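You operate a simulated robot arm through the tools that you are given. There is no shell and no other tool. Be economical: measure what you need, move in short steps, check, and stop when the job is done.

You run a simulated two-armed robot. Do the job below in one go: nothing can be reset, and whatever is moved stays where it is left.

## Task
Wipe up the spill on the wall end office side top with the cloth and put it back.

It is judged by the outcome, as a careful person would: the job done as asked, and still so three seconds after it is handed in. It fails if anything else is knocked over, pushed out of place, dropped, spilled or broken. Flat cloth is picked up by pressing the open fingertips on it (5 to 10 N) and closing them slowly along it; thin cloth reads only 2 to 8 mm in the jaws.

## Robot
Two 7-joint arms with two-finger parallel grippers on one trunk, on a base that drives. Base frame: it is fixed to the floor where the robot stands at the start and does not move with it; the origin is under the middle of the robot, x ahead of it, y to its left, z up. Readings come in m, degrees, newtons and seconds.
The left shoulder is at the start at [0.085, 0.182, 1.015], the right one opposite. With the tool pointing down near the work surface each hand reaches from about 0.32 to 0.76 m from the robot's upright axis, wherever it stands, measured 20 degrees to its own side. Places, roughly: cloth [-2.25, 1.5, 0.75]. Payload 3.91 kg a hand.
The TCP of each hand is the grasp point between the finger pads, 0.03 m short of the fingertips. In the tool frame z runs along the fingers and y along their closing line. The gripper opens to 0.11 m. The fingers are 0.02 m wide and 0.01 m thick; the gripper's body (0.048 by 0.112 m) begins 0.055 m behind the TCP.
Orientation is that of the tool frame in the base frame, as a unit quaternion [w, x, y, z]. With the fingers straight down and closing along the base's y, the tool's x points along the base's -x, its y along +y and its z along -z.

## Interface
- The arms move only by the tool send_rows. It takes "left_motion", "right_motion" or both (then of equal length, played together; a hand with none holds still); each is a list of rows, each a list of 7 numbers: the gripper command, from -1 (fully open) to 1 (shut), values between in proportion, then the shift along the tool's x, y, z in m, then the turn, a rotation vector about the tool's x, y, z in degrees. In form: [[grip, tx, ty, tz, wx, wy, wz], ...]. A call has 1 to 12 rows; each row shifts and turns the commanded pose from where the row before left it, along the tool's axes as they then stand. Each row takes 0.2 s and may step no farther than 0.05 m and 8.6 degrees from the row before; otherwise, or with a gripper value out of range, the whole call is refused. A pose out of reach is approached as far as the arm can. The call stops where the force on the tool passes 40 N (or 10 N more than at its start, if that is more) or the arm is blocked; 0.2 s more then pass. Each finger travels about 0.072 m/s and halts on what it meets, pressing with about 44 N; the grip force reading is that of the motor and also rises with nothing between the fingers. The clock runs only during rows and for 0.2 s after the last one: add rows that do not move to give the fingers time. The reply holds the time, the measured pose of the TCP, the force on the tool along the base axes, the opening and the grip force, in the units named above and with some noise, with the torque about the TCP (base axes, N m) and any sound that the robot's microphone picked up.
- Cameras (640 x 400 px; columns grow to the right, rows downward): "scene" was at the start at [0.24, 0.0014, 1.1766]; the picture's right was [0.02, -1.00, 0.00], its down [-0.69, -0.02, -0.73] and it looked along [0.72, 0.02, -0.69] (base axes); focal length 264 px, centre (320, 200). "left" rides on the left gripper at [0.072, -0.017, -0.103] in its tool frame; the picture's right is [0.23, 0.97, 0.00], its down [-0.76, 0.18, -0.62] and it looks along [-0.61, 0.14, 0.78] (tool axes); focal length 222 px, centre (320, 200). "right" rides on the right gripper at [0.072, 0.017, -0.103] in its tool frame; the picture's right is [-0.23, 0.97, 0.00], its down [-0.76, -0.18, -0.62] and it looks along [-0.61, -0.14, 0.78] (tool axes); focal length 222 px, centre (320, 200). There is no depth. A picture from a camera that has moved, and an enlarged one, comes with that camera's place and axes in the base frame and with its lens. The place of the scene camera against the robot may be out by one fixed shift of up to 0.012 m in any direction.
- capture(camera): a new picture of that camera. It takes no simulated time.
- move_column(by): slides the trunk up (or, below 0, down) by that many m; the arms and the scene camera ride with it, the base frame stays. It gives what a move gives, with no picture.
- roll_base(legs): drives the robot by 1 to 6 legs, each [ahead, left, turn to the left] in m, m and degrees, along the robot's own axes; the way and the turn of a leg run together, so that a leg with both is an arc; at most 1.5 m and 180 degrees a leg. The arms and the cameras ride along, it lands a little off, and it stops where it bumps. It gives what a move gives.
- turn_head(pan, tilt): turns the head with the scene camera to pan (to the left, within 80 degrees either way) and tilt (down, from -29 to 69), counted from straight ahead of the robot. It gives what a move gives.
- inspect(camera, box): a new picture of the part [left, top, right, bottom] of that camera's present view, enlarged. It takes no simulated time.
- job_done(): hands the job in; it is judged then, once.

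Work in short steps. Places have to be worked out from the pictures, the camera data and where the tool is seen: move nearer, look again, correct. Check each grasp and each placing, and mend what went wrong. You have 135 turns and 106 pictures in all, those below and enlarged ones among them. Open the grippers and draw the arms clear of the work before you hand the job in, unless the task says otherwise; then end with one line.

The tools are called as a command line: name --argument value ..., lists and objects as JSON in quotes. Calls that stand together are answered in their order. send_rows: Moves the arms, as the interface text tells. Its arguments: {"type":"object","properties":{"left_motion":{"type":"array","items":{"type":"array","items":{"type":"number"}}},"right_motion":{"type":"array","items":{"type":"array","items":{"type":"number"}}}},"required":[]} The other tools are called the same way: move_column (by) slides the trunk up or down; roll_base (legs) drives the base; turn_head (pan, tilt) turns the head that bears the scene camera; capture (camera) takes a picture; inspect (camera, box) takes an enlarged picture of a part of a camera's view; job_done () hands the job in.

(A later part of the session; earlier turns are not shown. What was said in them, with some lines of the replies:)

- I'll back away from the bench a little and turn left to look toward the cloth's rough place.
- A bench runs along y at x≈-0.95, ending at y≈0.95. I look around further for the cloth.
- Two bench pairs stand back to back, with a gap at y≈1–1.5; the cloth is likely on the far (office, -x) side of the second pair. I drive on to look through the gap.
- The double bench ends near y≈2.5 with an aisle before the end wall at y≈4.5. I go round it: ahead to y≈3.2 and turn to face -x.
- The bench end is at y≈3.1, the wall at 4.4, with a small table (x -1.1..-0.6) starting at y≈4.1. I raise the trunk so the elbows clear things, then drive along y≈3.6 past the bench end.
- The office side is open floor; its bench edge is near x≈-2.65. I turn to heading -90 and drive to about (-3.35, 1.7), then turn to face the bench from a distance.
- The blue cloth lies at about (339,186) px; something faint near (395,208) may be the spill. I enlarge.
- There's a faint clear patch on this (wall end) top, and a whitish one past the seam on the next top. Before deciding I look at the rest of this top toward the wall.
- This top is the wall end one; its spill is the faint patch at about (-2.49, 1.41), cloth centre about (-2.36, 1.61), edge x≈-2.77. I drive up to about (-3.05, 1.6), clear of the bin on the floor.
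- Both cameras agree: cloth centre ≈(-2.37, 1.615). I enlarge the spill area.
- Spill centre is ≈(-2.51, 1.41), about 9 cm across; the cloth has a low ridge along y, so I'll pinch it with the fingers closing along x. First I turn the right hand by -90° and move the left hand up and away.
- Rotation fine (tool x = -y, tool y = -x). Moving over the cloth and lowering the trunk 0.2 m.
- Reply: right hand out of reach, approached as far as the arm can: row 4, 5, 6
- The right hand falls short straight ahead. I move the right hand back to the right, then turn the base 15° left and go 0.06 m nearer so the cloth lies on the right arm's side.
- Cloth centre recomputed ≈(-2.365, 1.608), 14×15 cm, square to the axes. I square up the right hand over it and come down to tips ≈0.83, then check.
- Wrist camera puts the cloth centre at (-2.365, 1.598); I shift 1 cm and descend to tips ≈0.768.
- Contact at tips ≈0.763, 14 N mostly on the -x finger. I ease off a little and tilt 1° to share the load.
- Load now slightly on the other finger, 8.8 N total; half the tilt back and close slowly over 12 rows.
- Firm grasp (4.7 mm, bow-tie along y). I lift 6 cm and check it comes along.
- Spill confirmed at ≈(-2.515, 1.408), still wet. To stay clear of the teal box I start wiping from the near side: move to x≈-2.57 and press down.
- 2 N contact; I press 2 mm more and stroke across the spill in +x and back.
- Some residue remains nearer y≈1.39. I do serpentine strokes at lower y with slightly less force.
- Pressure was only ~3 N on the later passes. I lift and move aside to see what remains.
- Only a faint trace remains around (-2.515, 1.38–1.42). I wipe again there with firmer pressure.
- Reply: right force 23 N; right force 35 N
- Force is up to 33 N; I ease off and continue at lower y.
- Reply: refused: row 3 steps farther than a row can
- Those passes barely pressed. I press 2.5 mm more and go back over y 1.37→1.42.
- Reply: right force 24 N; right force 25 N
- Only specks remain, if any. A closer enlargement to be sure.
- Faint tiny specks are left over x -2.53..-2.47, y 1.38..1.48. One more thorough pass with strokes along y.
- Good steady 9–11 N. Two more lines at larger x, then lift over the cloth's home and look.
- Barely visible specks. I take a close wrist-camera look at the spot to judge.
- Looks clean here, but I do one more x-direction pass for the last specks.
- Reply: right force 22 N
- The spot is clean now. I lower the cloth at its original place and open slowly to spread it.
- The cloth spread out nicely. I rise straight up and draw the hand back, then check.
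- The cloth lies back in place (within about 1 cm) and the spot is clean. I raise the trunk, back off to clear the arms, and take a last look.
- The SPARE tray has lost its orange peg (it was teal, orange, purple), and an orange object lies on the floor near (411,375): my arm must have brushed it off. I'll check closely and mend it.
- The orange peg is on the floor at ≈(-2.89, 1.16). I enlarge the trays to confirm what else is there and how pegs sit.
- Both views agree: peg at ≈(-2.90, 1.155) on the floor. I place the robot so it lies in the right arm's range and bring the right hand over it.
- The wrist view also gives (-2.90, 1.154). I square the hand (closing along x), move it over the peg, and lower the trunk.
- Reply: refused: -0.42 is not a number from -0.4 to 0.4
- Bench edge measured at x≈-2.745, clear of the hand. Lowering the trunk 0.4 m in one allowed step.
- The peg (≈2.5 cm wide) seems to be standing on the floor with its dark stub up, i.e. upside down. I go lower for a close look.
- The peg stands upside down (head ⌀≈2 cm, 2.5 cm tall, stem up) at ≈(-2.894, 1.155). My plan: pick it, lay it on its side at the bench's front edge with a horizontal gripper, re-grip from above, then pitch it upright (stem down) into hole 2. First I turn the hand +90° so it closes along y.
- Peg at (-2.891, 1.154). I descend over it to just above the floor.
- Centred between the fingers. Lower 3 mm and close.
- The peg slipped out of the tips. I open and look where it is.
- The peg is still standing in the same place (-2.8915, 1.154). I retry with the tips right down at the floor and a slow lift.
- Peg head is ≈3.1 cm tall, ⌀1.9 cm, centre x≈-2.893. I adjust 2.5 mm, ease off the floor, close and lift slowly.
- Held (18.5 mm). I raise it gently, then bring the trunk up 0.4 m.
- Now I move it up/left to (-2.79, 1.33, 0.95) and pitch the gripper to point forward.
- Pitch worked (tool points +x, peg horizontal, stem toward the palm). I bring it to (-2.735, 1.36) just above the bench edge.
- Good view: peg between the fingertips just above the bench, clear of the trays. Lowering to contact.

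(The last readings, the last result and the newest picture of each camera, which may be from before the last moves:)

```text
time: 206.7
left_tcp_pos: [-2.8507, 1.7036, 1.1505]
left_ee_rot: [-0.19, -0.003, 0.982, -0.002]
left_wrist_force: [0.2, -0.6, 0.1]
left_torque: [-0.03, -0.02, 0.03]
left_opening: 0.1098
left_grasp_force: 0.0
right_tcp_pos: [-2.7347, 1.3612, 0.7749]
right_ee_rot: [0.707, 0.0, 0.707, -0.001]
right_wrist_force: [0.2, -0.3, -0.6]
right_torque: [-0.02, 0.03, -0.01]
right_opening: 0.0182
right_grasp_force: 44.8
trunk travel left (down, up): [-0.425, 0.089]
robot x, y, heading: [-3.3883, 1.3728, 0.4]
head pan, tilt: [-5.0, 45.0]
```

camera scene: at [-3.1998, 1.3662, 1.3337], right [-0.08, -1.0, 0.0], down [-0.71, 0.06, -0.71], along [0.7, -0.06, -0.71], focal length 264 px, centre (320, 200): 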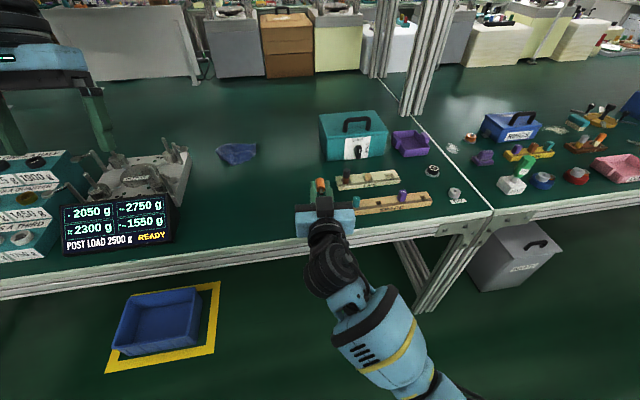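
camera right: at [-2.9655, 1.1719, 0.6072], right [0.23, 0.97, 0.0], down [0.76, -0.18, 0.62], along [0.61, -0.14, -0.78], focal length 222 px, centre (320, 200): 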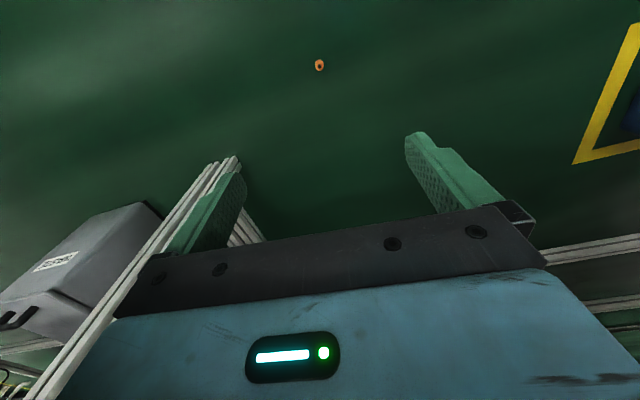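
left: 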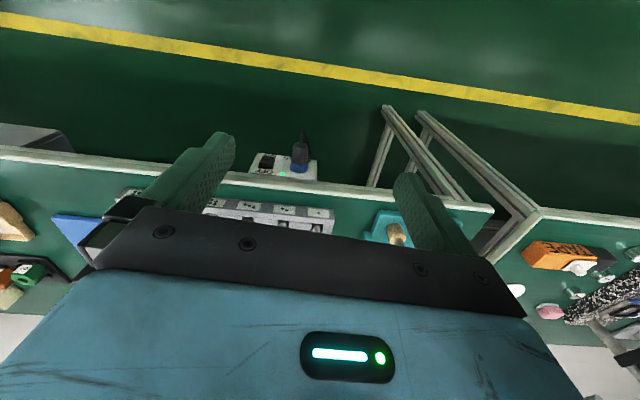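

send_rows --right_motion '[[1, 0.0015, 0, 0, 0, 0, 0], [1, 0, 0, 0, 0, 0, 0]]'

```text
time: 207.3
left_tcp_pos: [-2.8502, 1.7038, 1.1492]
left_ee_rot: [-0.19, -0.003, 0.982, -0.001]
left_wrist_force: [-0.5, 0.3, 0.2]
left_torque: [-0.05, 0.01, -0.03]
left_opening: 0.11
left_grasp_force: 0.1
right_tcp_pos: [-2.7346, 1.3598, 0.7715]
right_ee_rot: [0.707, -0.001, 0.707, 0.0]
right_wrist_force: [-0.2, 0.0, -0.3]
right_torque: [0.02, -0.05, 0.0]
right_opening: 0.0186
right_grasp_force: 43.8
trunk travel left (down, up): [-0.425, 0.089]
robot x, y, heading: [-3.3898, 1.372, 0.2]
head pan, tilt: [-5.0, 45.0]
```

No contact yet; a bit further down.

send_rows --right_motion '[[1, 0.0015, 0, 0, 0, 0, 0], [1, 0, 0, 0, 0, 0, 0]]'

```text
time: 207.9
left_tcp_pos: [-2.8518, 1.7032, 1.1491]
left_ee_rot: [-0.19, -0.003, 0.982, -0.001]
left_wrist_force: [-0.2, 0.0, 0.1]
left_torque: [-0.01, 0.01, -0.04]
left_opening: 0.1101
left_grasp_force: 0.1
right_tcp_pos: [-2.735, 1.36, 0.7716]
right_ee_rot: [0.707, 0.0, 0.707, 0.0]
right_wrist_force: [-0.9, 0.7, 0.6]
right_torque: [0.04, 0.07, -0.01]
right_opening: 0.0185
right_grasp_force: 44.0
trunk travel left (down, up): [-0.425, 0.089]
robot x, y, heading: [-3.3862, 1.3733, 0.5]
head pan, tilt: [-5.0, 45.0]
```

send_rows --right_motion '[[1, 0.0015, 0, 0, 0, 0, 0], [1, 0, 0, 0, 0, 0, 0]]'

```text
time: 208.5
left_tcp_pos: [-2.8513, 1.7043, 1.15]
left_ee_rot: [-0.19, -0.003, 0.982, -0.001]
left_wrist_force: [-0.5, 0.1, 0.0]
left_torque: [-0.04, 0.0, 0.01]
left_opening: 0.1101
left_grasp_force: 0.0
right_tcp_pos: [-2.7347, 1.3617, 0.7713]
right_ee_rot: [0.708, 0.0, 0.706, 0.0]
right_wrist_force: [-1.1, -1.1, 10.0]
right_torque: [0.03, 0.3, 0.02]
right_opening: 0.0179
right_grasp_force: 44.1
trunk travel left (down, up): [-0.425, 0.089]
robot x, y, heading: [-3.3861, 1.3747, 0.1]
head pan, tilt: [-5.0, 45.0]
```

Contact at 10 N. I open just enough (~27 mm), check, before withdrawing.

send_rows --right_motion '[[0.66, 0, 0, 0, 0, 0, 0], [0.62, 0, 0, 0, 0, 0, 0], [0.58, -0.0005, 0, 0, 0, 0, 0], [0.52, -0.001, 0, 0, 0, 0, 0], [0.45, 0, 0, 0, 0, 0, 0], [0.45, 0, 0, 0, 0, 0, 0]]'

inspect --camera "scene" --box '[270, 190, 350, 240]'

```text
time: 209.9
left_tcp_pos: [-2.8511, 1.7041, 1.1501]
left_ee_rot: [-0.189, -0.002, 0.982, -0.001]
left_wrist_force: [-0.3, -0.1, 0.6]
left_torque: [0.0, 0.0, -0.03]
left_opening: 0.11
left_grasp_force: 0.0
right_tcp_pos: [-2.7356, 1.3605, 0.7713]
right_ee_rot: [0.707, 0.0, 0.707, 0.0]
right_wrist_force: [1.0, -0.4, 7.9]
right_torque: [0.07, 0.23, 0.03]
right_opening: 0.0282
right_grasp_force: 0.0
trunk travel left (down, up): [-0.425, 0.089]
robot x, y, heading: [-3.3875, 1.3727, 0.3]
head pan, tilt: [-5.0, 45.0]
```

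```text
8.00 times, centred on (310, 215) of scene
camera zoom: at [-3.2004, 1.3663, 1.3338], right [-0.08, -1.0, 0.0], down [-0.7, 0.06, -0.71], along [0.71, -0.06, -0.71], focal length 2113 px, centre (400, 80)
```

zoom: 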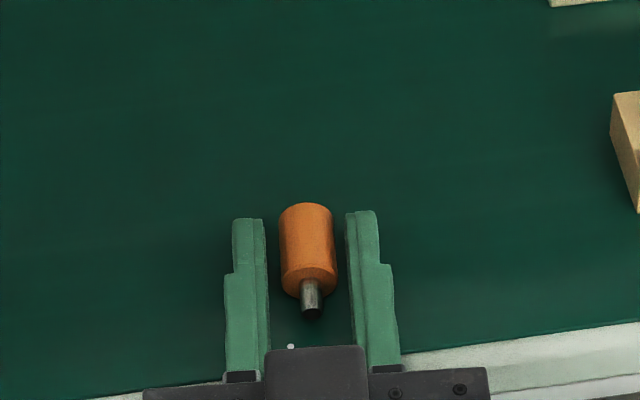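

Lies free between the fingers. I unload and withdraw straight back.

send_rows --right_motion '[[0.45, -0.003, 0, 0, 0, 0, 0], [0.45, 0, 0, -0.015, 0, 0, 0], [0.45, 0, 0, -0.025, 0, 0, 0], [0.45, 0, 0, -0.03, 0, 0, 0], [0.45, 0, 0, -0.02, 0, 0, 0], [0.45, -0.04, 0, 0, 0, 0, 0], [0.45, -0.04, 0, 0, 0, 0, 0], [0.45, -0.04, 0, 0, 0, 0, 0], [0.45, -0.04, 0, 0, 0, 0, 0], [-1, -0.04, 0, 0, 0, 0, 0], [-1, 0, 0, 0, 0, 0, 0]]'

send_rows --right_motion '[[-1, 0, 0, 0, 0, 8.2, 0], [-1, 0, 0, 0, 0, 8.2, 0], [-1, 0, 0, 0, 0, 8.2, 0], [-1, 0, 0, 0, 0, 8.2, 0], [-1, 0, 0, 0, 0, 8.2, 0], [-1, 0, 0, 0, 0, 8.2, 0], [-1, 0, 0, 0, 0, 8.2, 0], [-1, 0, 0, 0, 0, 8.2, 0], [-1, 0, 0, 0, 0, 8.2, 0], [-1, 0, 0, 0, 0, 8.2, 0], [-1, 0, 0, 0, 0, 8.0, 0], [-1, 0, 0, 0, 0, 0, 0]]'

inspect --camera "scene" --box '[270, 160, 430, 260]'

capture --camera "right"

```text
time: 212.5
left_tcp_pos: [-2.8517, 1.7038, 1.1506]
left_ee_rot: [-0.19, -0.003, 0.982, -0.001]
left_wrist_force: [0.3, 1.0, -1.4]
left_torque: [-0.01, 0.03, 0.0]
left_opening: 0.1098
left_grasp_force: 0.1
right_tcp_pos: [-2.822, 1.3326, 0.9508]
right_ee_rot: [0.706, -0.035, 0.706, -0.042]
right_wrist_force: [0.1, 0.1, 0.8]
right_torque: [-0.02, 0.02, 0.0]
right_opening: 0.1102
right_grasp_force: 0.0
trunk travel left (down, up): [-0.425, 0.089]
robot x, y, heading: [-3.3868, 1.3709, 0.3]
head pan, tilt: [-5.0, 45.0]
stopped in row 11 (right hand): the arm was blocked; the commanded pose is now the measured one
```

```text
time: 213.3
left_tcp_pos: [-2.8503, 1.7034, 1.1498]
left_ee_rot: [-0.19, -0.002, 0.982, -0.001]
left_wrist_force: [-0.2, -0.2, -0.1]
left_torque: [0.01, -0.03, 0.0]
left_opening: 0.1101
left_grasp_force: 0.0
right_tcp_pos: [-2.8164, 1.2801, 0.9178]
right_ee_rot: [0.558, -0.063, 0.818, -0.125]
right_wrist_force: [-0.2, 0.0, 0.5]
right_torque: [0.01, -0.02, 0.03]
right_opening: 0.1102
right_grasp_force: 0.0
trunk travel left (down, up): [-0.425, 0.089]
robot x, y, heading: [-3.3883, 1.3715, 0.3]
head pan, tilt: [-5.0, 45.0]
stopped in row 3 (right hand): the arm was blocked; the commanded pose is now the measured one
```

```text
4.00 times, centred on (350, 210) of scene
camera zoom: at [-3.1996, 1.3663, 1.3337], right [-0.08, -1.0, 0.0], down [-0.7, 0.06, -0.71], along [0.7, -0.06, -0.71], focal length 1057 px, centre (200, 160)
```

zoom: 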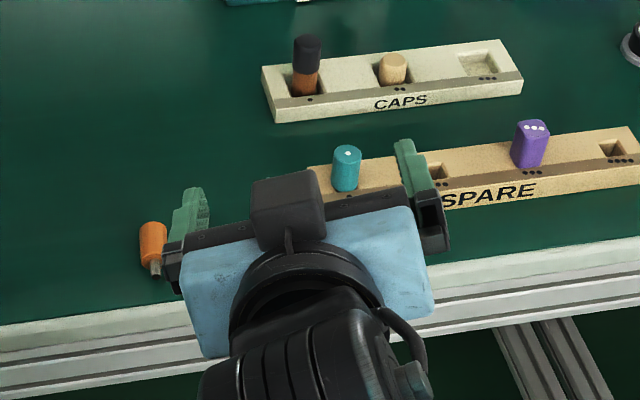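

```text
28 pictures are left
camera right: at [-2.9404, 1.2932, 0.8849], right [0.12, 0.99, -0.06], down [-0.3, 0.1, 0.95], along [0.95, -0.1, 0.31], focal length 222 px, centre (320, 200)
```

right: 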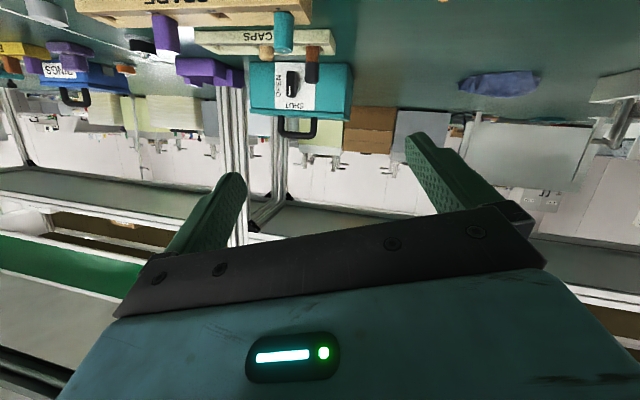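

The arm got blocked (too near the body with a horizontal tool) and the wrist drifted, but the peg lies undisturbed. I move the hand forward and up, then turn it back to straight down (70° about the computed axis).

send_rows --right_motion '[[-1, -0.0313, -0.0066, 0.0093, 0, 0, 0], [-1, -0.0313, -0.0066, 0.0093, 0, 0, 0], [-1, -0.0313, -0.0066, 0.0093, 0, 0, 0], [-1, 0, 0, 0, 0, 0, 0]]'

send_rows --right_motion '[[-1, 0, 0, 0, -1.69, 7.57, 0.86], [-1, 0, 0, 0, -1.69, 7.57, 0.86], [-1, 0, 0, 0, -1.69, 7.57, 0.86], [-1, 0, 0, 0, -1.69, 7.57, 0.86], [-1, 0, 0, 0, -1.69, 7.57, 0.86], [-1, 0, 0, 0, -1.69, 7.57, 0.86], [-1, 0, 0, 0, -1.69, 7.57, 0.86], [-1, 0, 0, 0, -1.69, 7.57, 0.86], [-1, 0, 0, 0, -1.69, 7.57, 0.86], [-1, 0, 0, 0, 0, 0, 0]]'

```text
time: 214.3
left_tcp_pos: [-2.8519, 1.7037, 1.1497]
left_ee_rot: [-0.191, -0.003, 0.982, -0.002]
left_wrist_force: [0.2, 0.2, -0.2]
left_torque: [0.02, 0.01, 0.01]
left_opening: 0.1099
left_grasp_force: 0.0
right_tcp_pos: [-2.7543, 1.2615, 0.9901]
right_ee_rot: [0.553, -0.069, 0.817, -0.15]
right_wrist_force: [-0.3, -0.4, -0.3]
right_torque: [-0.03, 0.0, 0.0]
right_opening: 0.11
right_grasp_force: 0.0
trunk travel left (down, up): [-0.425, 0.089]
robot x, y, heading: [-3.3884, 1.3724, 0.3]
head pan, tilt: [-5.0, 45.0]
```

```text
time: 216.5
left_tcp_pos: [-2.851, 1.7029, 1.1491]
left_ee_rot: [-0.19, -0.003, 0.982, -0.002]
left_wrist_force: [0.3, -0.2, 0.2]
left_torque: [0.01, 0.02, 0.03]
left_opening: 0.1101
left_grasp_force: 0.0
right_tcp_pos: [-2.7435, 1.2645, 0.9875]
right_ee_rot: [-0.005, 0.013, 1.0, -0.007]
right_wrist_force: [0.1, 0.7, -0.4]
right_torque: [-0.02, 0.01, 0.02]
right_opening: 0.1099
right_grasp_force: 0.1
right hand out of reach, approached as far as the arm can: row 8, 9
trunk travel left (down, up): [-0.425, 0.089]
robot x, y, heading: [-3.3835, 1.373, 0.2]
head pan, tilt: [-5.0, 45.0]
```

Hand is down again. I correct the small tilt and go above the peg at ≈(-2.72, 1.36), z 0.90, for a look.

send_rows --right_motion '[[-1, -0.006, 0.025, 0, -0.8, -0.57, -1.5], [-1, -0.006, 0.035, 0, 0, 0, 0], [-1, -0.006, 0.035, 0.02, 0, 0, 0], [-1, -0.006, 0, 0.035, 0, 0, 0], [-1, 0, 0, 0.033, 0, 0, 0], [-1, 0, 0, 0, 0, 0, 0]]'

inspect --camera "right" --box '[200, 70, 440, 220]'

```text
time: 217.9
left_tcp_pos: [-2.8523, 1.7041, 1.1502]
left_ee_rot: [-0.191, -0.003, 0.982, -0.001]
left_wrist_force: [-0.3, 0.4, -0.2]
left_torque: [0.01, 0.06, -0.01]
left_opening: 0.1101
left_grasp_force: 0.1
right_tcp_pos: [-2.7324, 1.3526, 0.9129]
right_ee_rot: [0.005, -0.003, 1.0, 0.006]
right_wrist_force: [-0.1, 0.6, 0.1]
right_torque: [-0.01, 0.0, -0.02]
right_opening: 0.1096
right_grasp_force: 0.0
right hand out of reach, approached as far as the arm can: row 3, 4
trunk travel left (down, up): [-0.425, 0.089]
robot x, y, heading: [-3.385, 1.372, 0.3]
head pan, tilt: [-5.0, 45.0]
```

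```text
2.67 times, centred on (320, 145) of right
camera zoom: at [-2.8053, 1.3687, 1.0156], right [0.22, 0.97, 0.01], down [0.76, -0.18, 0.63], along [0.62, -0.13, -0.78], focal length 592 px, centre (320, 347)
```

zoom: 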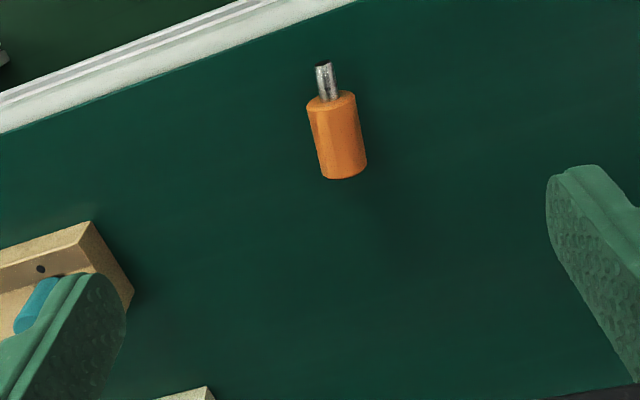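

Peg head centre (-2.719, 1.3595), axis along x. The arm is at its reach limit here, so I shift the base 5 cm ahead and 10 cm left.

roll_base --legs '[[0.05, 0.1, 0]]'

```text
time: 219.4
left_tcp_pos: [-2.8037, 1.8039, 1.1496]
left_ee_rot: [-0.191, -0.003, 0.982, -0.002]
left_wrist_force: [0.2, 0.4, -0.2]
left_torque: [-0.03, -0.01, 0.01]
left_opening: 0.1098
left_grasp_force: 0.0
right_tcp_pos: [-2.6825, 1.4521, 0.9105]
right_ee_rot: [0.003, -0.004, 1.0, 0.005]
right_wrist_force: [0.2, 0.0, -0.3]
right_torque: [-0.03, -0.02, -0.01]
right_opening: 0.1103
right_grasp_force: 0.1
trunk travel left (down, up): [-0.425, 0.089]
robot x, y, heading: [-3.3413, 1.4718, 0.1]
head pan, tilt: [-5.0, 45.0]
```

send_rows --right_motion '[[-1, 0.012, -0.031, 0.01, 0.63, 0.46, 0.4], [-1, 0.012, -0.031, 0.02, 0, 0, 0], [-1, 0.0125, -0.0306, 0.02, 0, 0, 0], [-1, 0, 0, 0.03, 0, 0, 0], [-1, 0, 0, 0, 0, 0, 0]]'

inspect --camera "right" --box '[200, 70, 440, 220]'

```text
time: 220.6
left_tcp_pos: [-2.8017, 1.8044, 1.1487]
left_ee_rot: [-0.19, -0.003, 0.982, -0.002]
left_wrist_force: [0.1, -0.2, -0.9]
left_torque: [0.06, -0.04, 0.03]
left_opening: 0.11
left_grasp_force: 0.0
right_tcp_pos: [-2.719, 1.3602, 0.8301]
right_ee_rot: [0.0, 0.0, 1.0, -0.001]
right_wrist_force: [0.9, 0.3, -0.1]
right_torque: [0.01, -0.01, -0.01]
right_opening: 0.11
right_grasp_force: 0.0
trunk travel left (down, up): [-0.425, 0.089]
robot x, y, heading: [-3.3413, 1.4741, 0.1]
head pan, tilt: [-5.0, 45.0]
```

```text
2.67 times, centred on (320, 145) of right
camera zoom: at [-2.7919, 1.3779, 0.9337], right [0.23, 0.97, 0.0], down [0.76, -0.18, 0.62], along [0.61, -0.14, -0.78], focal length 592 px, centre (320, 347)
```

zoom: 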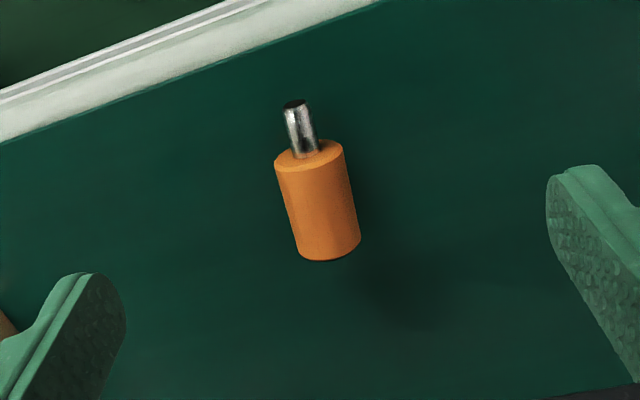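

Aligned. Descend to z≈0.793 and close.

send_rows --right_motion '[[-1, 0, 0, 0.02, 0, 0, 0], [-1, 0, 0, 0.012, 0, 0, 0], [-1, 0, 0, 0.005, 0, 0, 0], [-1, 0, 0, 0, 0, 0, 0]]'

send_rows --right_motion '[[-0.6, 0, 0, 0, 0, 0, 0], [-0.2, 0, 0, 0, 0, 0, 0], [0.2, 0, 0, 0, 0, 0, 0], [0.5, 0, 0, 0, 0, 0, 0], [0.6, 0, 0, 0, 0, 0, 0], [0.7, 0, 0, 0, 0, 0, 0], [1, 0, 0, 0, 0, 0, 0], [1, 0, 0, 0, 0, 0, 0], [1, 0, 0, 0, 0, 0, 0]]'

send_rows --right_motion '[[1, 0, 0, -0.005, 0, 0, 0], [1, 0, 0, -0.01, 0, 0, 0], [1, 0, 0, -0.02, 0, 0, 0], [1, 0, 0, -0.03, 0, 0, 0], [1, 0, 0, -0.03, 0, 0, 0], [1, 0, 0, -0.03, 0, 0, 0], [1, 0, 0, 0, 0, 0, 0]]'

inspect --camera "right" --box '[200, 90, 440, 240]'

```text
time: 221.6
left_tcp_pos: [-2.8023, 1.8033, 1.1498]
left_ee_rot: [-0.19, -0.003, 0.982, -0.002]
left_wrist_force: [0.2, 0.3, 0.6]
left_torque: [-0.02, -0.04, 0.01]
left_opening: 0.11
left_grasp_force: 0.0
right_tcp_pos: [-2.72, 1.3607, 0.7923]
right_ee_rot: [-0.001, 0.0, 1.0, -0.001]
right_wrist_force: [-0.6, 0.6, 0.3]
right_torque: [-0.03, 0.0, -0.01]
right_opening: 0.1101
right_grasp_force: 0.0
trunk travel left (down, up): [-0.425, 0.089]
robot x, y, heading: [-3.3366, 1.4717, 0.2]
head pan, tilt: [-5.0, 45.0]
```

```text
time: 223.6
left_tcp_pos: [-2.8023, 1.8039, 1.149]
left_ee_rot: [-0.19, -0.003, 0.982, -0.001]
left_wrist_force: [0.4, -0.3, 0.5]
left_torque: [0.02, 0.0, 0.0]
left_opening: 0.1099
left_grasp_force: 0.1
right_tcp_pos: [-2.7192, 1.3607, 0.7932]
right_ee_rot: [0.0, 0.0, 1.0, -0.001]
right_wrist_force: [0.5, 0.0, 0.2]
right_torque: [-0.01, 0.03, -0.01]
right_opening: 0.0175
right_grasp_force: 43.9
trunk travel left (down, up): [-0.425, 0.089]
robot x, y, heading: [-3.3416, 1.4739, 0.4]
head pan, tilt: [-5.0, 45.0]
```

```text
time: 225.2
left_tcp_pos: [-2.8014, 1.8041, 1.1493]
left_ee_rot: [-0.189, -0.002, 0.982, -0.001]
left_wrist_force: [0.4, 0.3, 0.4]
left_torque: [0.04, 0.01, 0.0]
left_opening: 0.1101
left_grasp_force: 0.1
right_tcp_pos: [-2.718, 1.3594, 0.9173]
right_ee_rot: [-0.001, 0.001, 1.0, -0.002]
right_wrist_force: [0.3, 0.3, -0.2]
right_torque: [0.03, 0.01, 0.01]
right_opening: 0.0174
right_grasp_force: 44.0
trunk travel left (down, up): [-0.425, 0.089]
robot x, y, heading: [-3.3401, 1.4727, 0.3]
head pan, tilt: [-5.0, 45.0]
```

```text
2.67 times, centred on (320, 165) of right
camera zoom: at [-2.7915, 1.3778, 1.0217], right [0.23, 0.97, 0.0], down [0.76, -0.18, 0.62], along [0.61, -0.14, -0.78], focal length 592 px, centre (320, 293)
```

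zoom: 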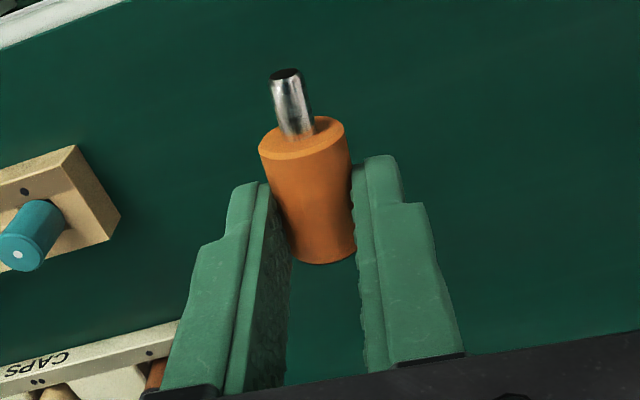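

Firmly held at its waist (17.4 mm), stem toward the robot. I move over to hole 2's y (≈1.157) at z≈0.95 and pitch forward so the stem points down.

send_rows --right_motion '[[1, 0, -0.03, -0.02, 0, 0, 0], [1, 0, -0.04, -0.02, 0, 0, 0], [1, 0, -0.04, 0, 0, 0, 0], [1, 0, -0.04, 0, 0, 0, 0], [1, 0, -0.04, 0, 0, 0, 0], [1, 0, -0.013, 0, 0, 0, 0], [1, 0, 0, 0, 0, 0, 0]]'

send_rows --right_motion '[[1, 0, 0, 0, 0, -8.2, 0], [1, 0, 0, 0, 0, -8.2, 0], [1, 0, 0, 0, 0, -8.2, 0], [1, 0, 0, 0, 0, -8.2, 0], [1, 0, 0, 0, 0, -8.2, 0], [1, 0, 0, 0, 0, -8.2, 0], [1, 0, 0, 0, 0, -8.2, 0], [1, 0, 0, 0, 0, -8.2, 0], [1, 0, 0, 0, 0, -8.2, 0], [1, 0, 0, 0, 0, -8.2, 0], [1, 0, 0, 0, 0, -8.0, 0], [1, 0, 0, 0, 0, 0, 0]]'

turn_head --pan -20 --tilt 45

capture --camera "scene"

```text
time: 226.8
left_tcp_pos: [-2.8013, 1.8044, 1.15]
left_ee_rot: [-0.19, -0.003, 0.982, -0.001]
left_wrist_force: [0.0, 0.7, 0.1]
left_torque: [-0.04, -0.01, -0.04]
left_opening: 0.1099
left_grasp_force: 0.0
right_tcp_pos: [-2.714, 1.1561, 0.9546]
right_ee_rot: [0.001, -0.001, 1.0, -0.001]
right_wrist_force: [-0.1, 0.7, -0.1]
right_torque: [0.01, 0.0, 0.0]
right_opening: 0.0177
right_grasp_force: 44.0
right hand out of reach, approached as far as the arm can: row 2
trunk travel left (down, up): [-0.425, 0.089]
robot x, y, heading: [-3.3386, 1.4728, 0.5]
head pan, tilt: [-5.0, 45.0]
```

```text
time: 229.4
left_tcp_pos: [-2.8016, 1.804, 1.1499]
left_ee_rot: [-0.19, -0.003, 0.982, -0.001]
left_wrist_force: [0.0, -1.0, -1.0]
left_torque: [-0.03, -0.01, 0.02]
left_opening: 0.11
left_grasp_force: 0.1
right_tcp_pos: [-2.7134, 1.1578, 0.9552]
right_ee_rot: [0.707, -0.001, 0.707, 0.0]
right_wrist_force: [0.5, -0.4, 0.2]
right_torque: [0.03, 0.04, -0.03]
right_opening: 0.0177
right_grasp_force: 43.9
trunk travel left (down, up): [-0.425, 0.089]
robot x, y, heading: [-3.3388, 1.4762, 0.4]
head pan, tilt: [-5.0, 45.0]
```

```text
time: 230.2
left_tcp_pos: [-2.8023, 1.8034, 1.1494]
left_ee_rot: [-0.19, -0.003, 0.982, -0.002]
left_wrist_force: [-0.4, 0.2, 0.0]
left_torque: [0.0, 0.02, -0.02]
left_opening: 0.1101
left_grasp_force: 0.1
right_tcp_pos: [-2.7141, 1.1575, 0.9554]
right_ee_rot: [0.707, -0.001, 0.707, -0.001]
right_wrist_force: [-0.8, 0.0, -0.8]
right_torque: [0.0, -0.01, -0.01]
right_opening: 0.0177
right_grasp_force: 43.2
trunk travel left (down, up): [-0.425, 0.089]
robot x, y, heading: [-3.3358, 1.4745, 0.4]
head pan, tilt: [-20.0, 45.0]
```

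```text
24 pictures are left
camera scene: at [-3.1548, 1.4457, 1.3337], right [-0.34, -0.94, 0.0], down [-0.67, 0.24, -0.71], along [0.67, -0.24, -0.71], focal length 264 px, centre (320, 200)
```

scene: 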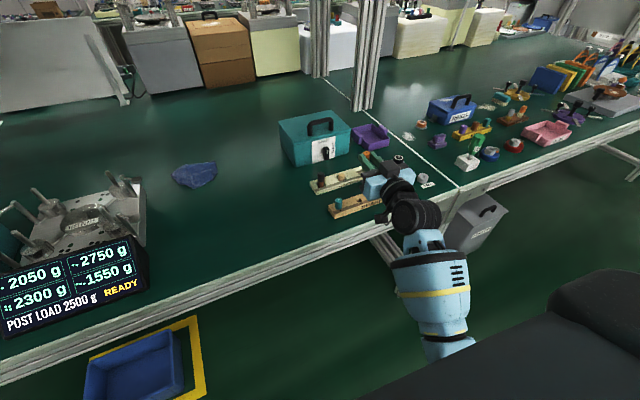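

inspect --camera "scene" --box '[310, 130, 470, 230]'

capture --camera "right"

```text
4.00 times, centred on (390, 180) of scene
camera zoom: at [-3.1548, 1.4457, 1.3337], right [-0.34, -0.94, 0.0], down [-0.67, 0.24, -0.71], along [0.67, -0.24, -0.71], focal length 1057 px, centre (40, 280)
```

zoom: 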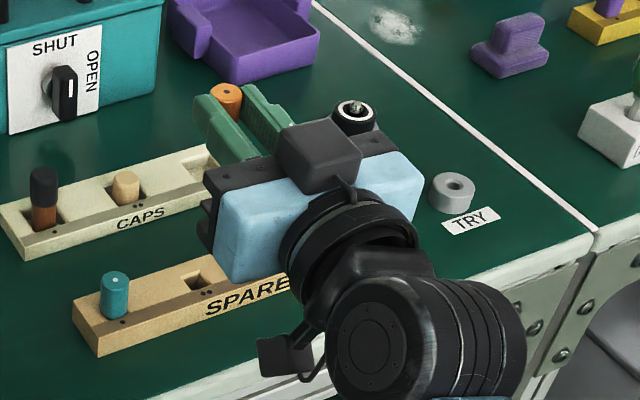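

```text
22 pictures are left
camera right: at [-2.8172, 1.1739, 0.8835], right [0.0, 0.97, 0.23], down [-0.62, -0.18, 0.76], along [0.78, -0.14, 0.61], focal length 222 px, centre (320, 200)
```

right: 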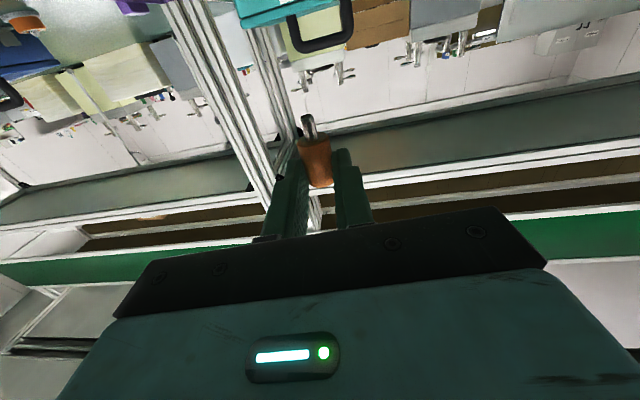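

Peg is upright with dots up, stem down. Hole 2 estimates average (-2.678, 1.154). I go there with the stem just above the tray and compare with the teal and purple pegs.

send_rows --right_motion '[[1, 0.03, -0.0036, 0.0133, 0, 0, 0], [1, 0.03, 0, 0, 0, 0, 0], [1, 0.03, 0, 0, 0, 0, 0], [1, 0.02, 0, 0, 0, 0, 0], [1, 0.01, 0, 0, 0, 0, 0], [1, 0, 0, 0, 0, 0, 0]]'

inspect --camera "scene" --box '[320, 150, 440, 225]'

```text
time: 231.6
left_tcp_pos: [-2.8015, 1.8044, 1.1495]
left_ee_rot: [-0.19, -0.003, 0.982, -0.001]
left_wrist_force: [-1.0, 0.3, 0.3]
left_torque: [-0.03, -0.01, 0.0]
left_opening: 0.1102
left_grasp_force: 0.1
right_tcp_pos: [-2.6996, 1.1537, 0.8358]
right_ee_rot: [0.707, 0.001, 0.707, -0.001]
right_wrist_force: [-0.1, -1.1, -0.6]
right_torque: [-0.02, 0.02, -0.01]
right_opening: 0.0175
right_grasp_force: 43.7
trunk travel left (down, up): [-0.425, 0.089]
robot x, y, heading: [-3.3374, 1.4755, 0.6]
head pan, tilt: [-20.0, 45.0]
```

```text
5.33 times, centred on (380, 188) of scene
camera zoom: at [-3.1548, 1.4457, 1.3338], right [-0.34, -0.94, 0.0], down [-0.67, 0.24, -0.71], along [0.67, -0.24, -0.71], focal length 1409 px, centre (0, 267)
```

zoom: 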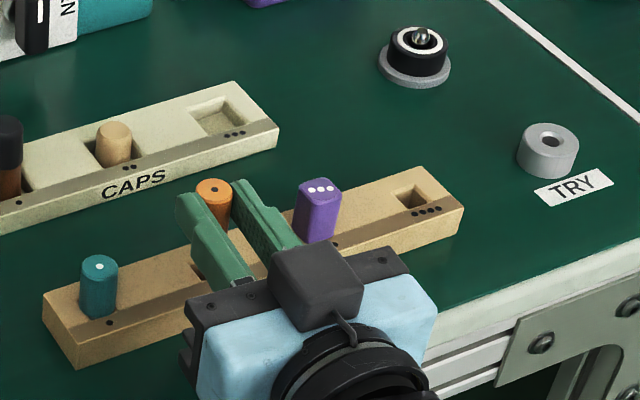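

Clear view. Comparing with teal/purple (hole 2 lies midway), the hole is a little further right and forward; best estimate (-2.670, 1.147). I shift and lower in small steps.

send_rows --right_motion '[[1, 0, -0.0065, 0.0065, 0, 0, 0], [1, 0.008, 0, 0, 0, 0, 0], [1, 0.006, 0, 0, 0, 0, 0], [1, 0, 0, 0, 0, 0, 0]]'

send_rows --right_motion '[[1, 0.003, 0, 0, 0, 0, 0], [1, 0, 0, 0, 0, 0, 0]]'

send_rows --right_motion '[[1, 0.002, 0, 0, 0, 0, 0], [1, 0, 0, 0, 0, 0, 0]]'

```text
time: 232.6
left_tcp_pos: [-2.8021, 1.8038, 1.1505]
left_ee_rot: [-0.19, -0.003, 0.982, -0.002]
left_wrist_force: [-0.6, -0.2, -0.2]
left_torque: [-0.02, -0.02, -0.01]
left_opening: 0.11
left_grasp_force: 0.0
right_tcp_pos: [-2.6938, 1.1463, 0.8218]
right_ee_rot: [0.706, 0.0, 0.708, -0.002]
right_wrist_force: [0.3, 0.5, 1.0]
right_torque: [-0.02, 0.02, -0.02]
right_opening: 0.0175
right_grasp_force: 43.5
trunk travel left (down, up): [-0.425, 0.089]
robot x, y, heading: [-3.3372, 1.4693, 0.2]
head pan, tilt: [-20.0, 45.0]
```

```text
time: 233.2
left_tcp_pos: [-2.8011, 1.8031, 1.1503]
left_ee_rot: [-0.19, -0.003, 0.982, -0.001]
left_wrist_force: [-0.4, 0.5, -0.3]
left_torque: [0.02, -0.03, 0.0]
left_opening: 0.1099
left_grasp_force: 0.1
right_tcp_pos: [-2.695, 1.1459, 0.819]
right_ee_rot: [0.707, -0.001, 0.707, -0.001]
right_wrist_force: [-0.7, -0.4, -0.9]
right_torque: [0.01, -0.01, -0.02]
right_opening: 0.0175
right_grasp_force: 43.7
trunk travel left (down, up): [-0.425, 0.089]
robot x, y, heading: [-3.3345, 1.4716, 0.5]
head pan, tilt: [-20.0, 45.0]
```

```text
time: 233.8
left_tcp_pos: [-2.8026, 1.8036, 1.1492]
left_ee_rot: [-0.19, -0.003, 0.982, -0.002]
left_wrist_force: [0.2, 0.6, -0.5]
left_torque: [0.0, 0.0, -0.01]
left_opening: 0.1098
left_grasp_force: 0.0
right_tcp_pos: [-2.6939, 1.1471, 0.8173]
right_ee_rot: [0.707, 0.0, 0.707, -0.001]
right_wrist_force: [-0.5, -0.2, -0.9]
right_torque: [0.01, 0.03, 0.0]
right_opening: 0.0176
right_grasp_force: 44.0
trunk travel left (down, up): [-0.425, 0.089]
robot x, y, heading: [-3.3367, 1.4736, 0.4]
head pan, tilt: [-20.0, 45.0]
```

No contact; continue down gently.

send_rows --right_motion '[[1, 0.002, 0, 0, 0, 0, 0], [1, 0, 0, 0, 0, 0, 0]]'

send_rows --right_motion '[[1, 0.002, 0, 0, 0, 0, 0], [1, 0, 0, 0, 0, 0, 0]]'

inspect --camera "scene" --box '[320, 150, 440, 225]'

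```text
time: 234.4
left_tcp_pos: [-2.8019, 1.8032, 1.1487]
left_ee_rot: [-0.19, -0.002, 0.982, -0.001]
left_wrist_force: [-0.7, 0.4, 0.2]
left_torque: [0.0, 0.02, -0.01]
left_opening: 0.11
left_grasp_force: 0.1
right_tcp_pos: [-2.6934, 1.1459, 0.815]
right_ee_rot: [0.707, 0.001, 0.707, -0.001]
right_wrist_force: [-0.4, -0.1, -0.4]
right_torque: [-0.02, 0.01, 0.03]
right_opening: 0.0178
right_grasp_force: 44.2
trunk travel left (down, up): [-0.425, 0.089]
robot x, y, heading: [-3.3399, 1.4727, 0.4]
head pan, tilt: [-20.0, 45.0]
```

```text
time: 235.0
left_tcp_pos: [-2.8018, 1.8037, 1.1494]
left_ee_rot: [-0.19, -0.003, 0.982, -0.001]
left_wrist_force: [0.2, -0.4, -0.3]
left_torque: [-0.01, 0.01, 0.02]
left_opening: 0.1101
left_grasp_force: 0.0
right_tcp_pos: [-2.6946, 1.1457, 0.8132]
right_ee_rot: [0.707, -0.001, 0.707, 0.0]
right_wrist_force: [-0.1, 0.7, -0.1]
right_torque: [0.02, -0.01, 0.0]
right_opening: 0.0175
right_grasp_force: 44.0
trunk travel left (down, up): [-0.425, 0.089]
robot x, y, heading: [-3.3383, 1.4741, 0.1]
head pan, tilt: [-20.0, 45.0]
```

```text
5.33 times, centred on (380, 188) of scene
camera zoom: at [-3.1548, 1.4457, 1.3337], right [-0.34, -0.94, 0.0], down [-0.67, 0.24, -0.71], along [0.67, -0.24, -0.71], focal length 1409 px, centre (0, 267)
```

zoom: 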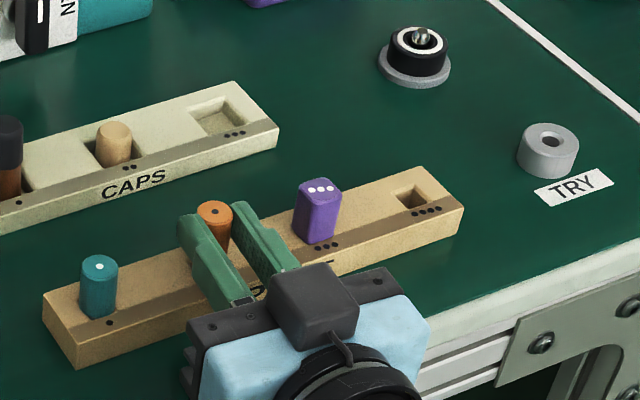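

The orange top lines up midway between teal and purple – lateral position is right. Continue lowering until contact.

send_rows --right_motion '[[1, 0.002, 0, 0, 0, 0, 0], [1, 0.002, 0, 0, 0, 0, 0], [1, 0, 0, 0, 0, 0, 0]]'

send_rows --right_motion '[[1, 0.002, 0, 0, 0, 0, 0], [1, 0, 0, 0, 0, 0, 0]]'

send_rows --right_motion '[[1, 0.0015, 0, 0, 0, 0, 0], [1, 0, 0, 0, 0, 0, 0]]'

```text
time: 235.8
left_tcp_pos: [-2.8014, 1.8046, 1.149]
left_ee_rot: [-0.189, -0.003, 0.982, -0.001]
left_wrist_force: [0.2, -0.7, 0.7]
left_torque: [0.05, 0.04, 0.0]
left_opening: 0.1099
left_grasp_force: 0.1
right_tcp_pos: [-2.6926, 1.1463, 0.8091]
right_ee_rot: [0.707, 0.0, 0.707, -0.001]
right_wrist_force: [0.3, 0.5, -0.1]
right_torque: [0.02, 0.02, 0.02]
right_opening: 0.0175
right_grasp_force: 44.1
trunk travel left (down, up): [-0.425, 0.089]
robot x, y, heading: [-3.3375, 1.4701, 0.2]
head pan, tilt: [-20.0, 45.0]
```

```text
time: 236.4
left_tcp_pos: [-2.8016, 1.8045, 1.1499]
left_ee_rot: [-0.19, -0.003, 0.982, -0.002]
left_wrist_force: [1.1, 0.1, -0.7]
left_torque: [0.01, 0.0, -0.02]
left_opening: 0.1099
left_grasp_force: 0.0
right_tcp_pos: [-2.6945, 1.1465, 0.8058]
right_ee_rot: [0.707, 0.001, 0.707, -0.002]
right_wrist_force: [-0.3, -0.1, -0.5]
right_torque: [0.03, 0.02, 0.04]
right_opening: 0.0175
right_grasp_force: 43.5
trunk travel left (down, up): [-0.425, 0.089]
robot x, y, heading: [-3.3382, 1.4709, 0.3]
head pan, tilt: [-20.0, 45.0]
```

```text
time: 237.0
left_tcp_pos: [-2.8018, 1.8041, 1.1497]
left_ee_rot: [-0.189, -0.003, 0.982, -0.001]
left_wrist_force: [-0.5, 1.2, 0.0]
left_torque: [-0.04, -0.01, 0.0]
left_opening: 0.1098
left_grasp_force: 0.1
right_tcp_pos: [-2.693, 1.1467, 0.8046]
right_ee_rot: [0.707, 0.0, 0.707, -0.001]
right_wrist_force: [-0.6, -0.3, -0.8]
right_torque: [0.0, 0.0, 0.02]
right_opening: 0.0177
right_grasp_force: 44.1
trunk travel left (down, up): [-0.425, 0.089]
robot x, y, heading: [-3.3424, 1.474, 0.6]
head pan, tilt: [-20.0, 45.0]
```

send_rows --right_motion '[[1, 0.002, 0, 0, 0, 0, 0], [1, 0, 0, 0, 0, 0, 0]]'

send_rows --right_motion '[[1, 0.002, 0, 0, 0, 0, 0], [1, 0, 0, 0, 0, 0, 0]]'

inspect --camera "scene" --box '[320, 150, 440, 225]'

```text
time: 237.6
left_tcp_pos: [-2.8016, 1.8054, 1.1487]
left_ee_rot: [-0.19, -0.002, 0.982, -0.002]
left_wrist_force: [0.4, 0.2, -0.1]
left_torque: [0.02, -0.01, -0.01]
left_opening: 0.1102
left_grasp_force: 0.0
right_tcp_pos: [-2.6948, 1.147, 0.8032]
right_ee_rot: [0.707, -0.001, 0.707, -0.001]
right_wrist_force: [0.8, -1.0, 2.1]
right_torque: [-0.03, -0.09, -0.03]
right_opening: 0.0175
right_grasp_force: 43.8
trunk travel left (down, up): [-0.425, 0.089]
robot x, y, heading: [-3.3399, 1.4721, 0.3]
head pan, tilt: [-20.0, 45.0]
```

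```text
time: 238.2
left_tcp_pos: [-2.8021, 1.8043, 1.1503]
left_ee_rot: [-0.189, -0.003, 0.982, 0.0]
left_wrist_force: [0.1, -1.3, 0.6]
left_torque: [-0.03, 0.0, 0.0]
left_opening: 0.11
left_grasp_force: 0.1
right_tcp_pos: [-2.6938, 1.1466, 0.8041]
right_ee_rot: [0.708, 0.0, 0.706, -0.001]
right_wrist_force: [1.3, 0.2, 8.7]
right_torque: [0.02, -0.28, 0.03]
right_opening: 0.0175
right_grasp_force: 43.5
trunk travel left (down, up): [-0.425, 0.089]
robot x, y, heading: [-3.3415, 1.4759, 0.3]
head pan, tilt: [-20.0, 45.0]
```

```text
5.33 times, centred on (380, 188) of scene
camera zoom: at [-3.1556, 1.446, 1.334], right [-0.34, -0.94, 0.0], down [-0.67, 0.24, -0.71], along [0.67, -0.24, -0.71], focal length 1409 px, centre (0, 267)
```

zoom: 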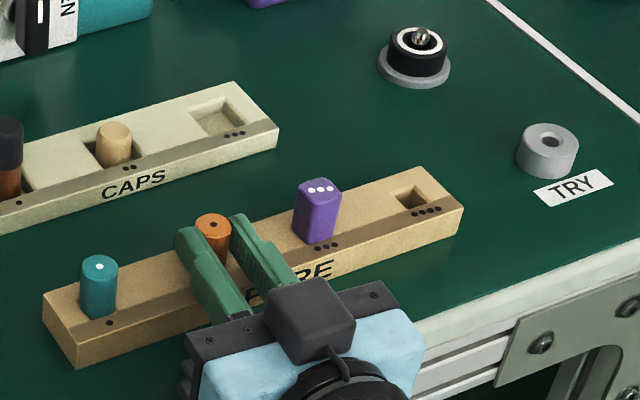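

Contact, and the orange top is level and in line with teal and purple – it is seated. I ease off and open slightly.

send_rows --right_motion '[[0.68, -0.0015, 0, 0, 0, 0, 0], [0.64, 0, 0, 0, 0, 0, 0], [0.6, 0, 0, 0, 0, 0, 0], [0.55, 0, 0, 0, 0, 0, 0], [0.45, 0, 0, 0, 0, 0, 0], [0.45, 0, 0, 0, 0, 0, 0]]'

inspect --camera "scene" --box '[320, 150, 440, 225]'

```text
time: 239.6
left_tcp_pos: [-2.8026, 1.8045, 1.1508]
left_ee_rot: [-0.19, -0.003, 0.982, -0.002]
left_wrist_force: [-0.9, 0.0, -0.7]
left_torque: [-0.02, 0.03, -0.01]
left_opening: 0.1103
left_grasp_force: 0.0
right_tcp_pos: [-2.6947, 1.1456, 0.803]
right_ee_rot: [0.707, 0.0, 0.707, -0.001]
right_wrist_force: [0.5, 0.0, 0.3]
right_torque: [-0.02, 0.0, -0.03]
right_opening: 0.0303
right_grasp_force: 0.1
trunk travel left (down, up): [-0.425, 0.089]
robot x, y, heading: [-3.3408, 1.4714, 0.4]
head pan, tilt: [-20.0, 45.0]
```

```text
5.33 times, centred on (380, 188) of scene
camera zoom: at [-3.1548, 1.4457, 1.3337], right [-0.34, -0.94, 0.0], down [-0.67, 0.24, -0.71], along [0.67, -0.24, -0.71], focal length 1409 px, centre (0, 267)
```

zoom: 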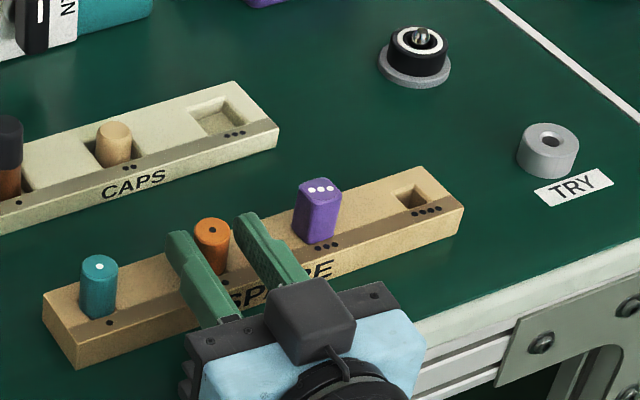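

Stands upright on release. I withdraw straight back, then up.

send_rows --right_motion '[[0.45, 0, 0, -0.01, 0, 0, 0], [0.45, 0, 0, -0.015, 0, 0, 0], [0.45, 0, 0, -0.02, 0, 0, 0], [0.45, 0, 0, -0.015, 0, 0, 0], [0.45, -0.03, 0, 0, 0, 0, 0], [0.45, -0.04, 0, 0, 0, 0, 0], [0.45, -0.04, 0, 0, 0, 0, 0], [0.45, -0.04, 0, 0, 0, 0, 0], [0.45, 0, 0, 0, 0, 0, 0]]'

inspect --camera "scene" --box '[320, 150, 440, 225]'

```text
time: 241.6
left_tcp_pos: [-2.8021, 1.8041, 1.1509]
left_ee_rot: [-0.191, -0.003, 0.982, -0.001]
left_wrist_force: [0.5, 0.1, 0.1]
left_torque: [-0.03, -0.05, 0.01]
left_opening: 0.1102
left_grasp_force: 0.0
right_tcp_pos: [-2.7534, 1.1462, 0.9527]
right_ee_rot: [0.707, 0.0, 0.707, 0.0]
right_wrist_force: [0.1, 0.2, -0.5]
right_torque: [0.0, -0.02, -0.02]
right_opening: 0.0302
right_grasp_force: 0.0
trunk travel left (down, up): [-0.425, 0.089]
robot x, y, heading: [-3.3389, 1.4753, 0.2]
head pan, tilt: [-20.0, 45.0]
```

```text
5.33 times, centred on (380, 188) of scene
camera zoom: at [-3.1548, 1.4456, 1.3337], right [-0.34, -0.94, 0.0], down [-0.67, 0.24, -0.71], along [0.67, -0.24, -0.71], focal length 1409 px, centre (0, 267)
```

zoom: 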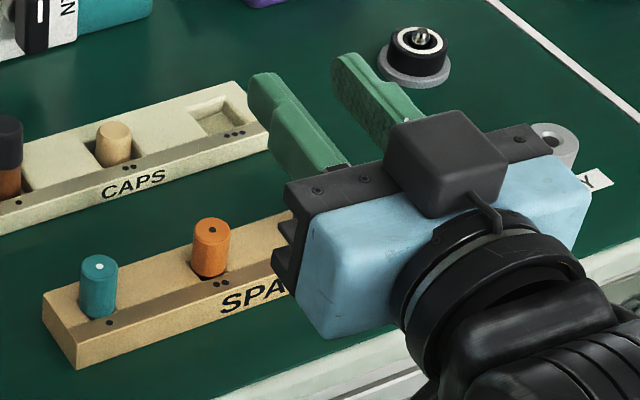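

inspect --camera "scene" --box '[328, 182, 376, 212]'

```text
13.33 times, centred on (352, 197) of scene
camera zoom: at [-3.1548, 1.4456, 1.3337], right [-0.34, -0.94, 0.0], down [-0.67, 0.24, -0.71], along [0.67, -0.24, -0.71], focal length 3522 px, centre (-107, 240)
```

zoom: 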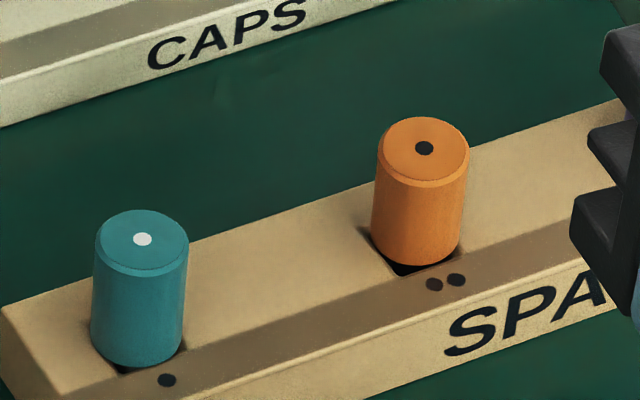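

Orange peg sits upright in hole 2 beside its two-dot mark, just like teal. I open the gripper, back the base off, and take a final overview.

roll_base --legs '[[-0.3, 0, 0]]'

send_rows --right_motion '[[0, 0, 0, 0, 0, 0, 0], [-1, 0, 0, 0, 0, 0, 0], [-1, 0, 0, 0, 0, 0, 0], [-1, 0, 0, 0, 0, 0, 0], [-1, 0, 0, 0, 0, 0, 0]]'

turn_head --pan 0 --tilt 35

capture --camera "scene"

inspect --camera "scene" --box '[240, 110, 480, 260]'

```text
time: 243.7
left_tcp_pos: [-3.1016, 1.8025, 1.1498]
left_ee_rot: [-0.19, -0.003, 0.982, -0.001]
left_wrist_force: [0.1, 0.2, -0.5]
left_torque: [-0.04, -0.02, -0.02]
left_opening: 0.11
left_grasp_force: 0.1
right_tcp_pos: [-3.0537, 1.1451, 0.9531]
right_ee_rot: [0.707, -0.001, 0.707, 0.0]
right_wrist_force: [0.3, -0.4, -0.7]
right_torque: [0.0, 0.02, 0.02]
right_opening: 0.0304
right_grasp_force: 0.0
trunk travel left (down, up): [-0.425, 0.089]
robot x, y, heading: [-3.6378, 1.472, 0.7]
head pan, tilt: [-20.0, 45.0]
```

```text
time: 244.9
left_tcp_pos: [-3.1009, 1.8029, 1.1494]
left_ee_rot: [-0.19, -0.004, 0.982, -0.001]
left_wrist_force: [0.1, 0.4, -0.4]
left_torque: [-0.03, 0.01, 0.03]
left_opening: 0.1098
left_grasp_force: 0.1
right_tcp_pos: [-3.0531, 1.1446, 0.9514]
right_ee_rot: [0.707, 0.0, 0.707, -0.001]
right_wrist_force: [-0.4, 0.8, -0.4]
right_torque: [0.0, 0.01, 0.04]
right_opening: 0.1101
right_grasp_force: 0.0
trunk travel left (down, up): [-0.425, 0.089]
robot x, y, heading: [-3.6391, 1.4719, 0.4]
head pan, tilt: [-20.0, 45.0]
```

```text
time: 245.7
left_tcp_pos: [-3.1005, 1.8029, 1.1484]
left_ee_rot: [-0.191, -0.002, 0.982, -0.001]
left_wrist_force: [-1.0, 0.2, -0.4]
left_torque: [0.0, 0.01, 0.0]
left_opening: 0.1098
left_grasp_force: 0.0
right_tcp_pos: [-3.0529, 1.1453, 0.9523]
right_ee_rot: [0.707, -0.001, 0.707, -0.001]
right_wrist_force: [0.2, -0.2, 0.3]
right_torque: [0.0, -0.01, -0.04]
right_opening: 0.11
right_grasp_force: 0.2
trunk travel left (down, up): [-0.425, 0.089]
robot x, y, heading: [-3.6393, 1.4719, 0.3]
head pan, tilt: [0.0, 35.0]
```

```text
15 pictures are left
camera scene: at [-3.4431, 1.4718, 1.3485], right [0.01, -1.0, 0.0], down [-0.57, 0.0, -0.82], along [0.82, 0.0, -0.57], focal length 264 px, centre (320, 200)
```

scene: 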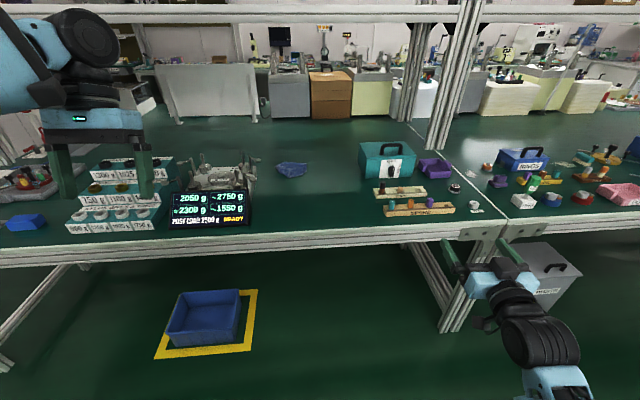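

```text
2.67 times, centred on (360, 185) of scene
camera zoom: at [-3.4431, 1.4718, 1.3485], right [0.01, -1.0, 0.0], down [-0.57, 0.0, -0.82], along [0.82, 0.0, -0.57], focal length 704 px, centre (213, 240)
```

zoom: 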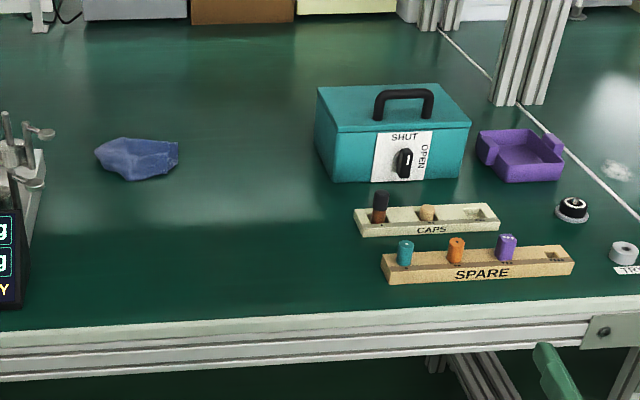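

Everything is in place: the top is clean, the cloth is back, the trays are complete, and the arms are clear with the grippers open. I hand in.

job_done

```text
The job is handed in.
```

The spill on the wall end office side top is wiped up and the cloth is back in its place, a little rumpled; during the job my arm knocked the orange peg from the SPARE tray onto the floor, and I put it back upright in its hole.
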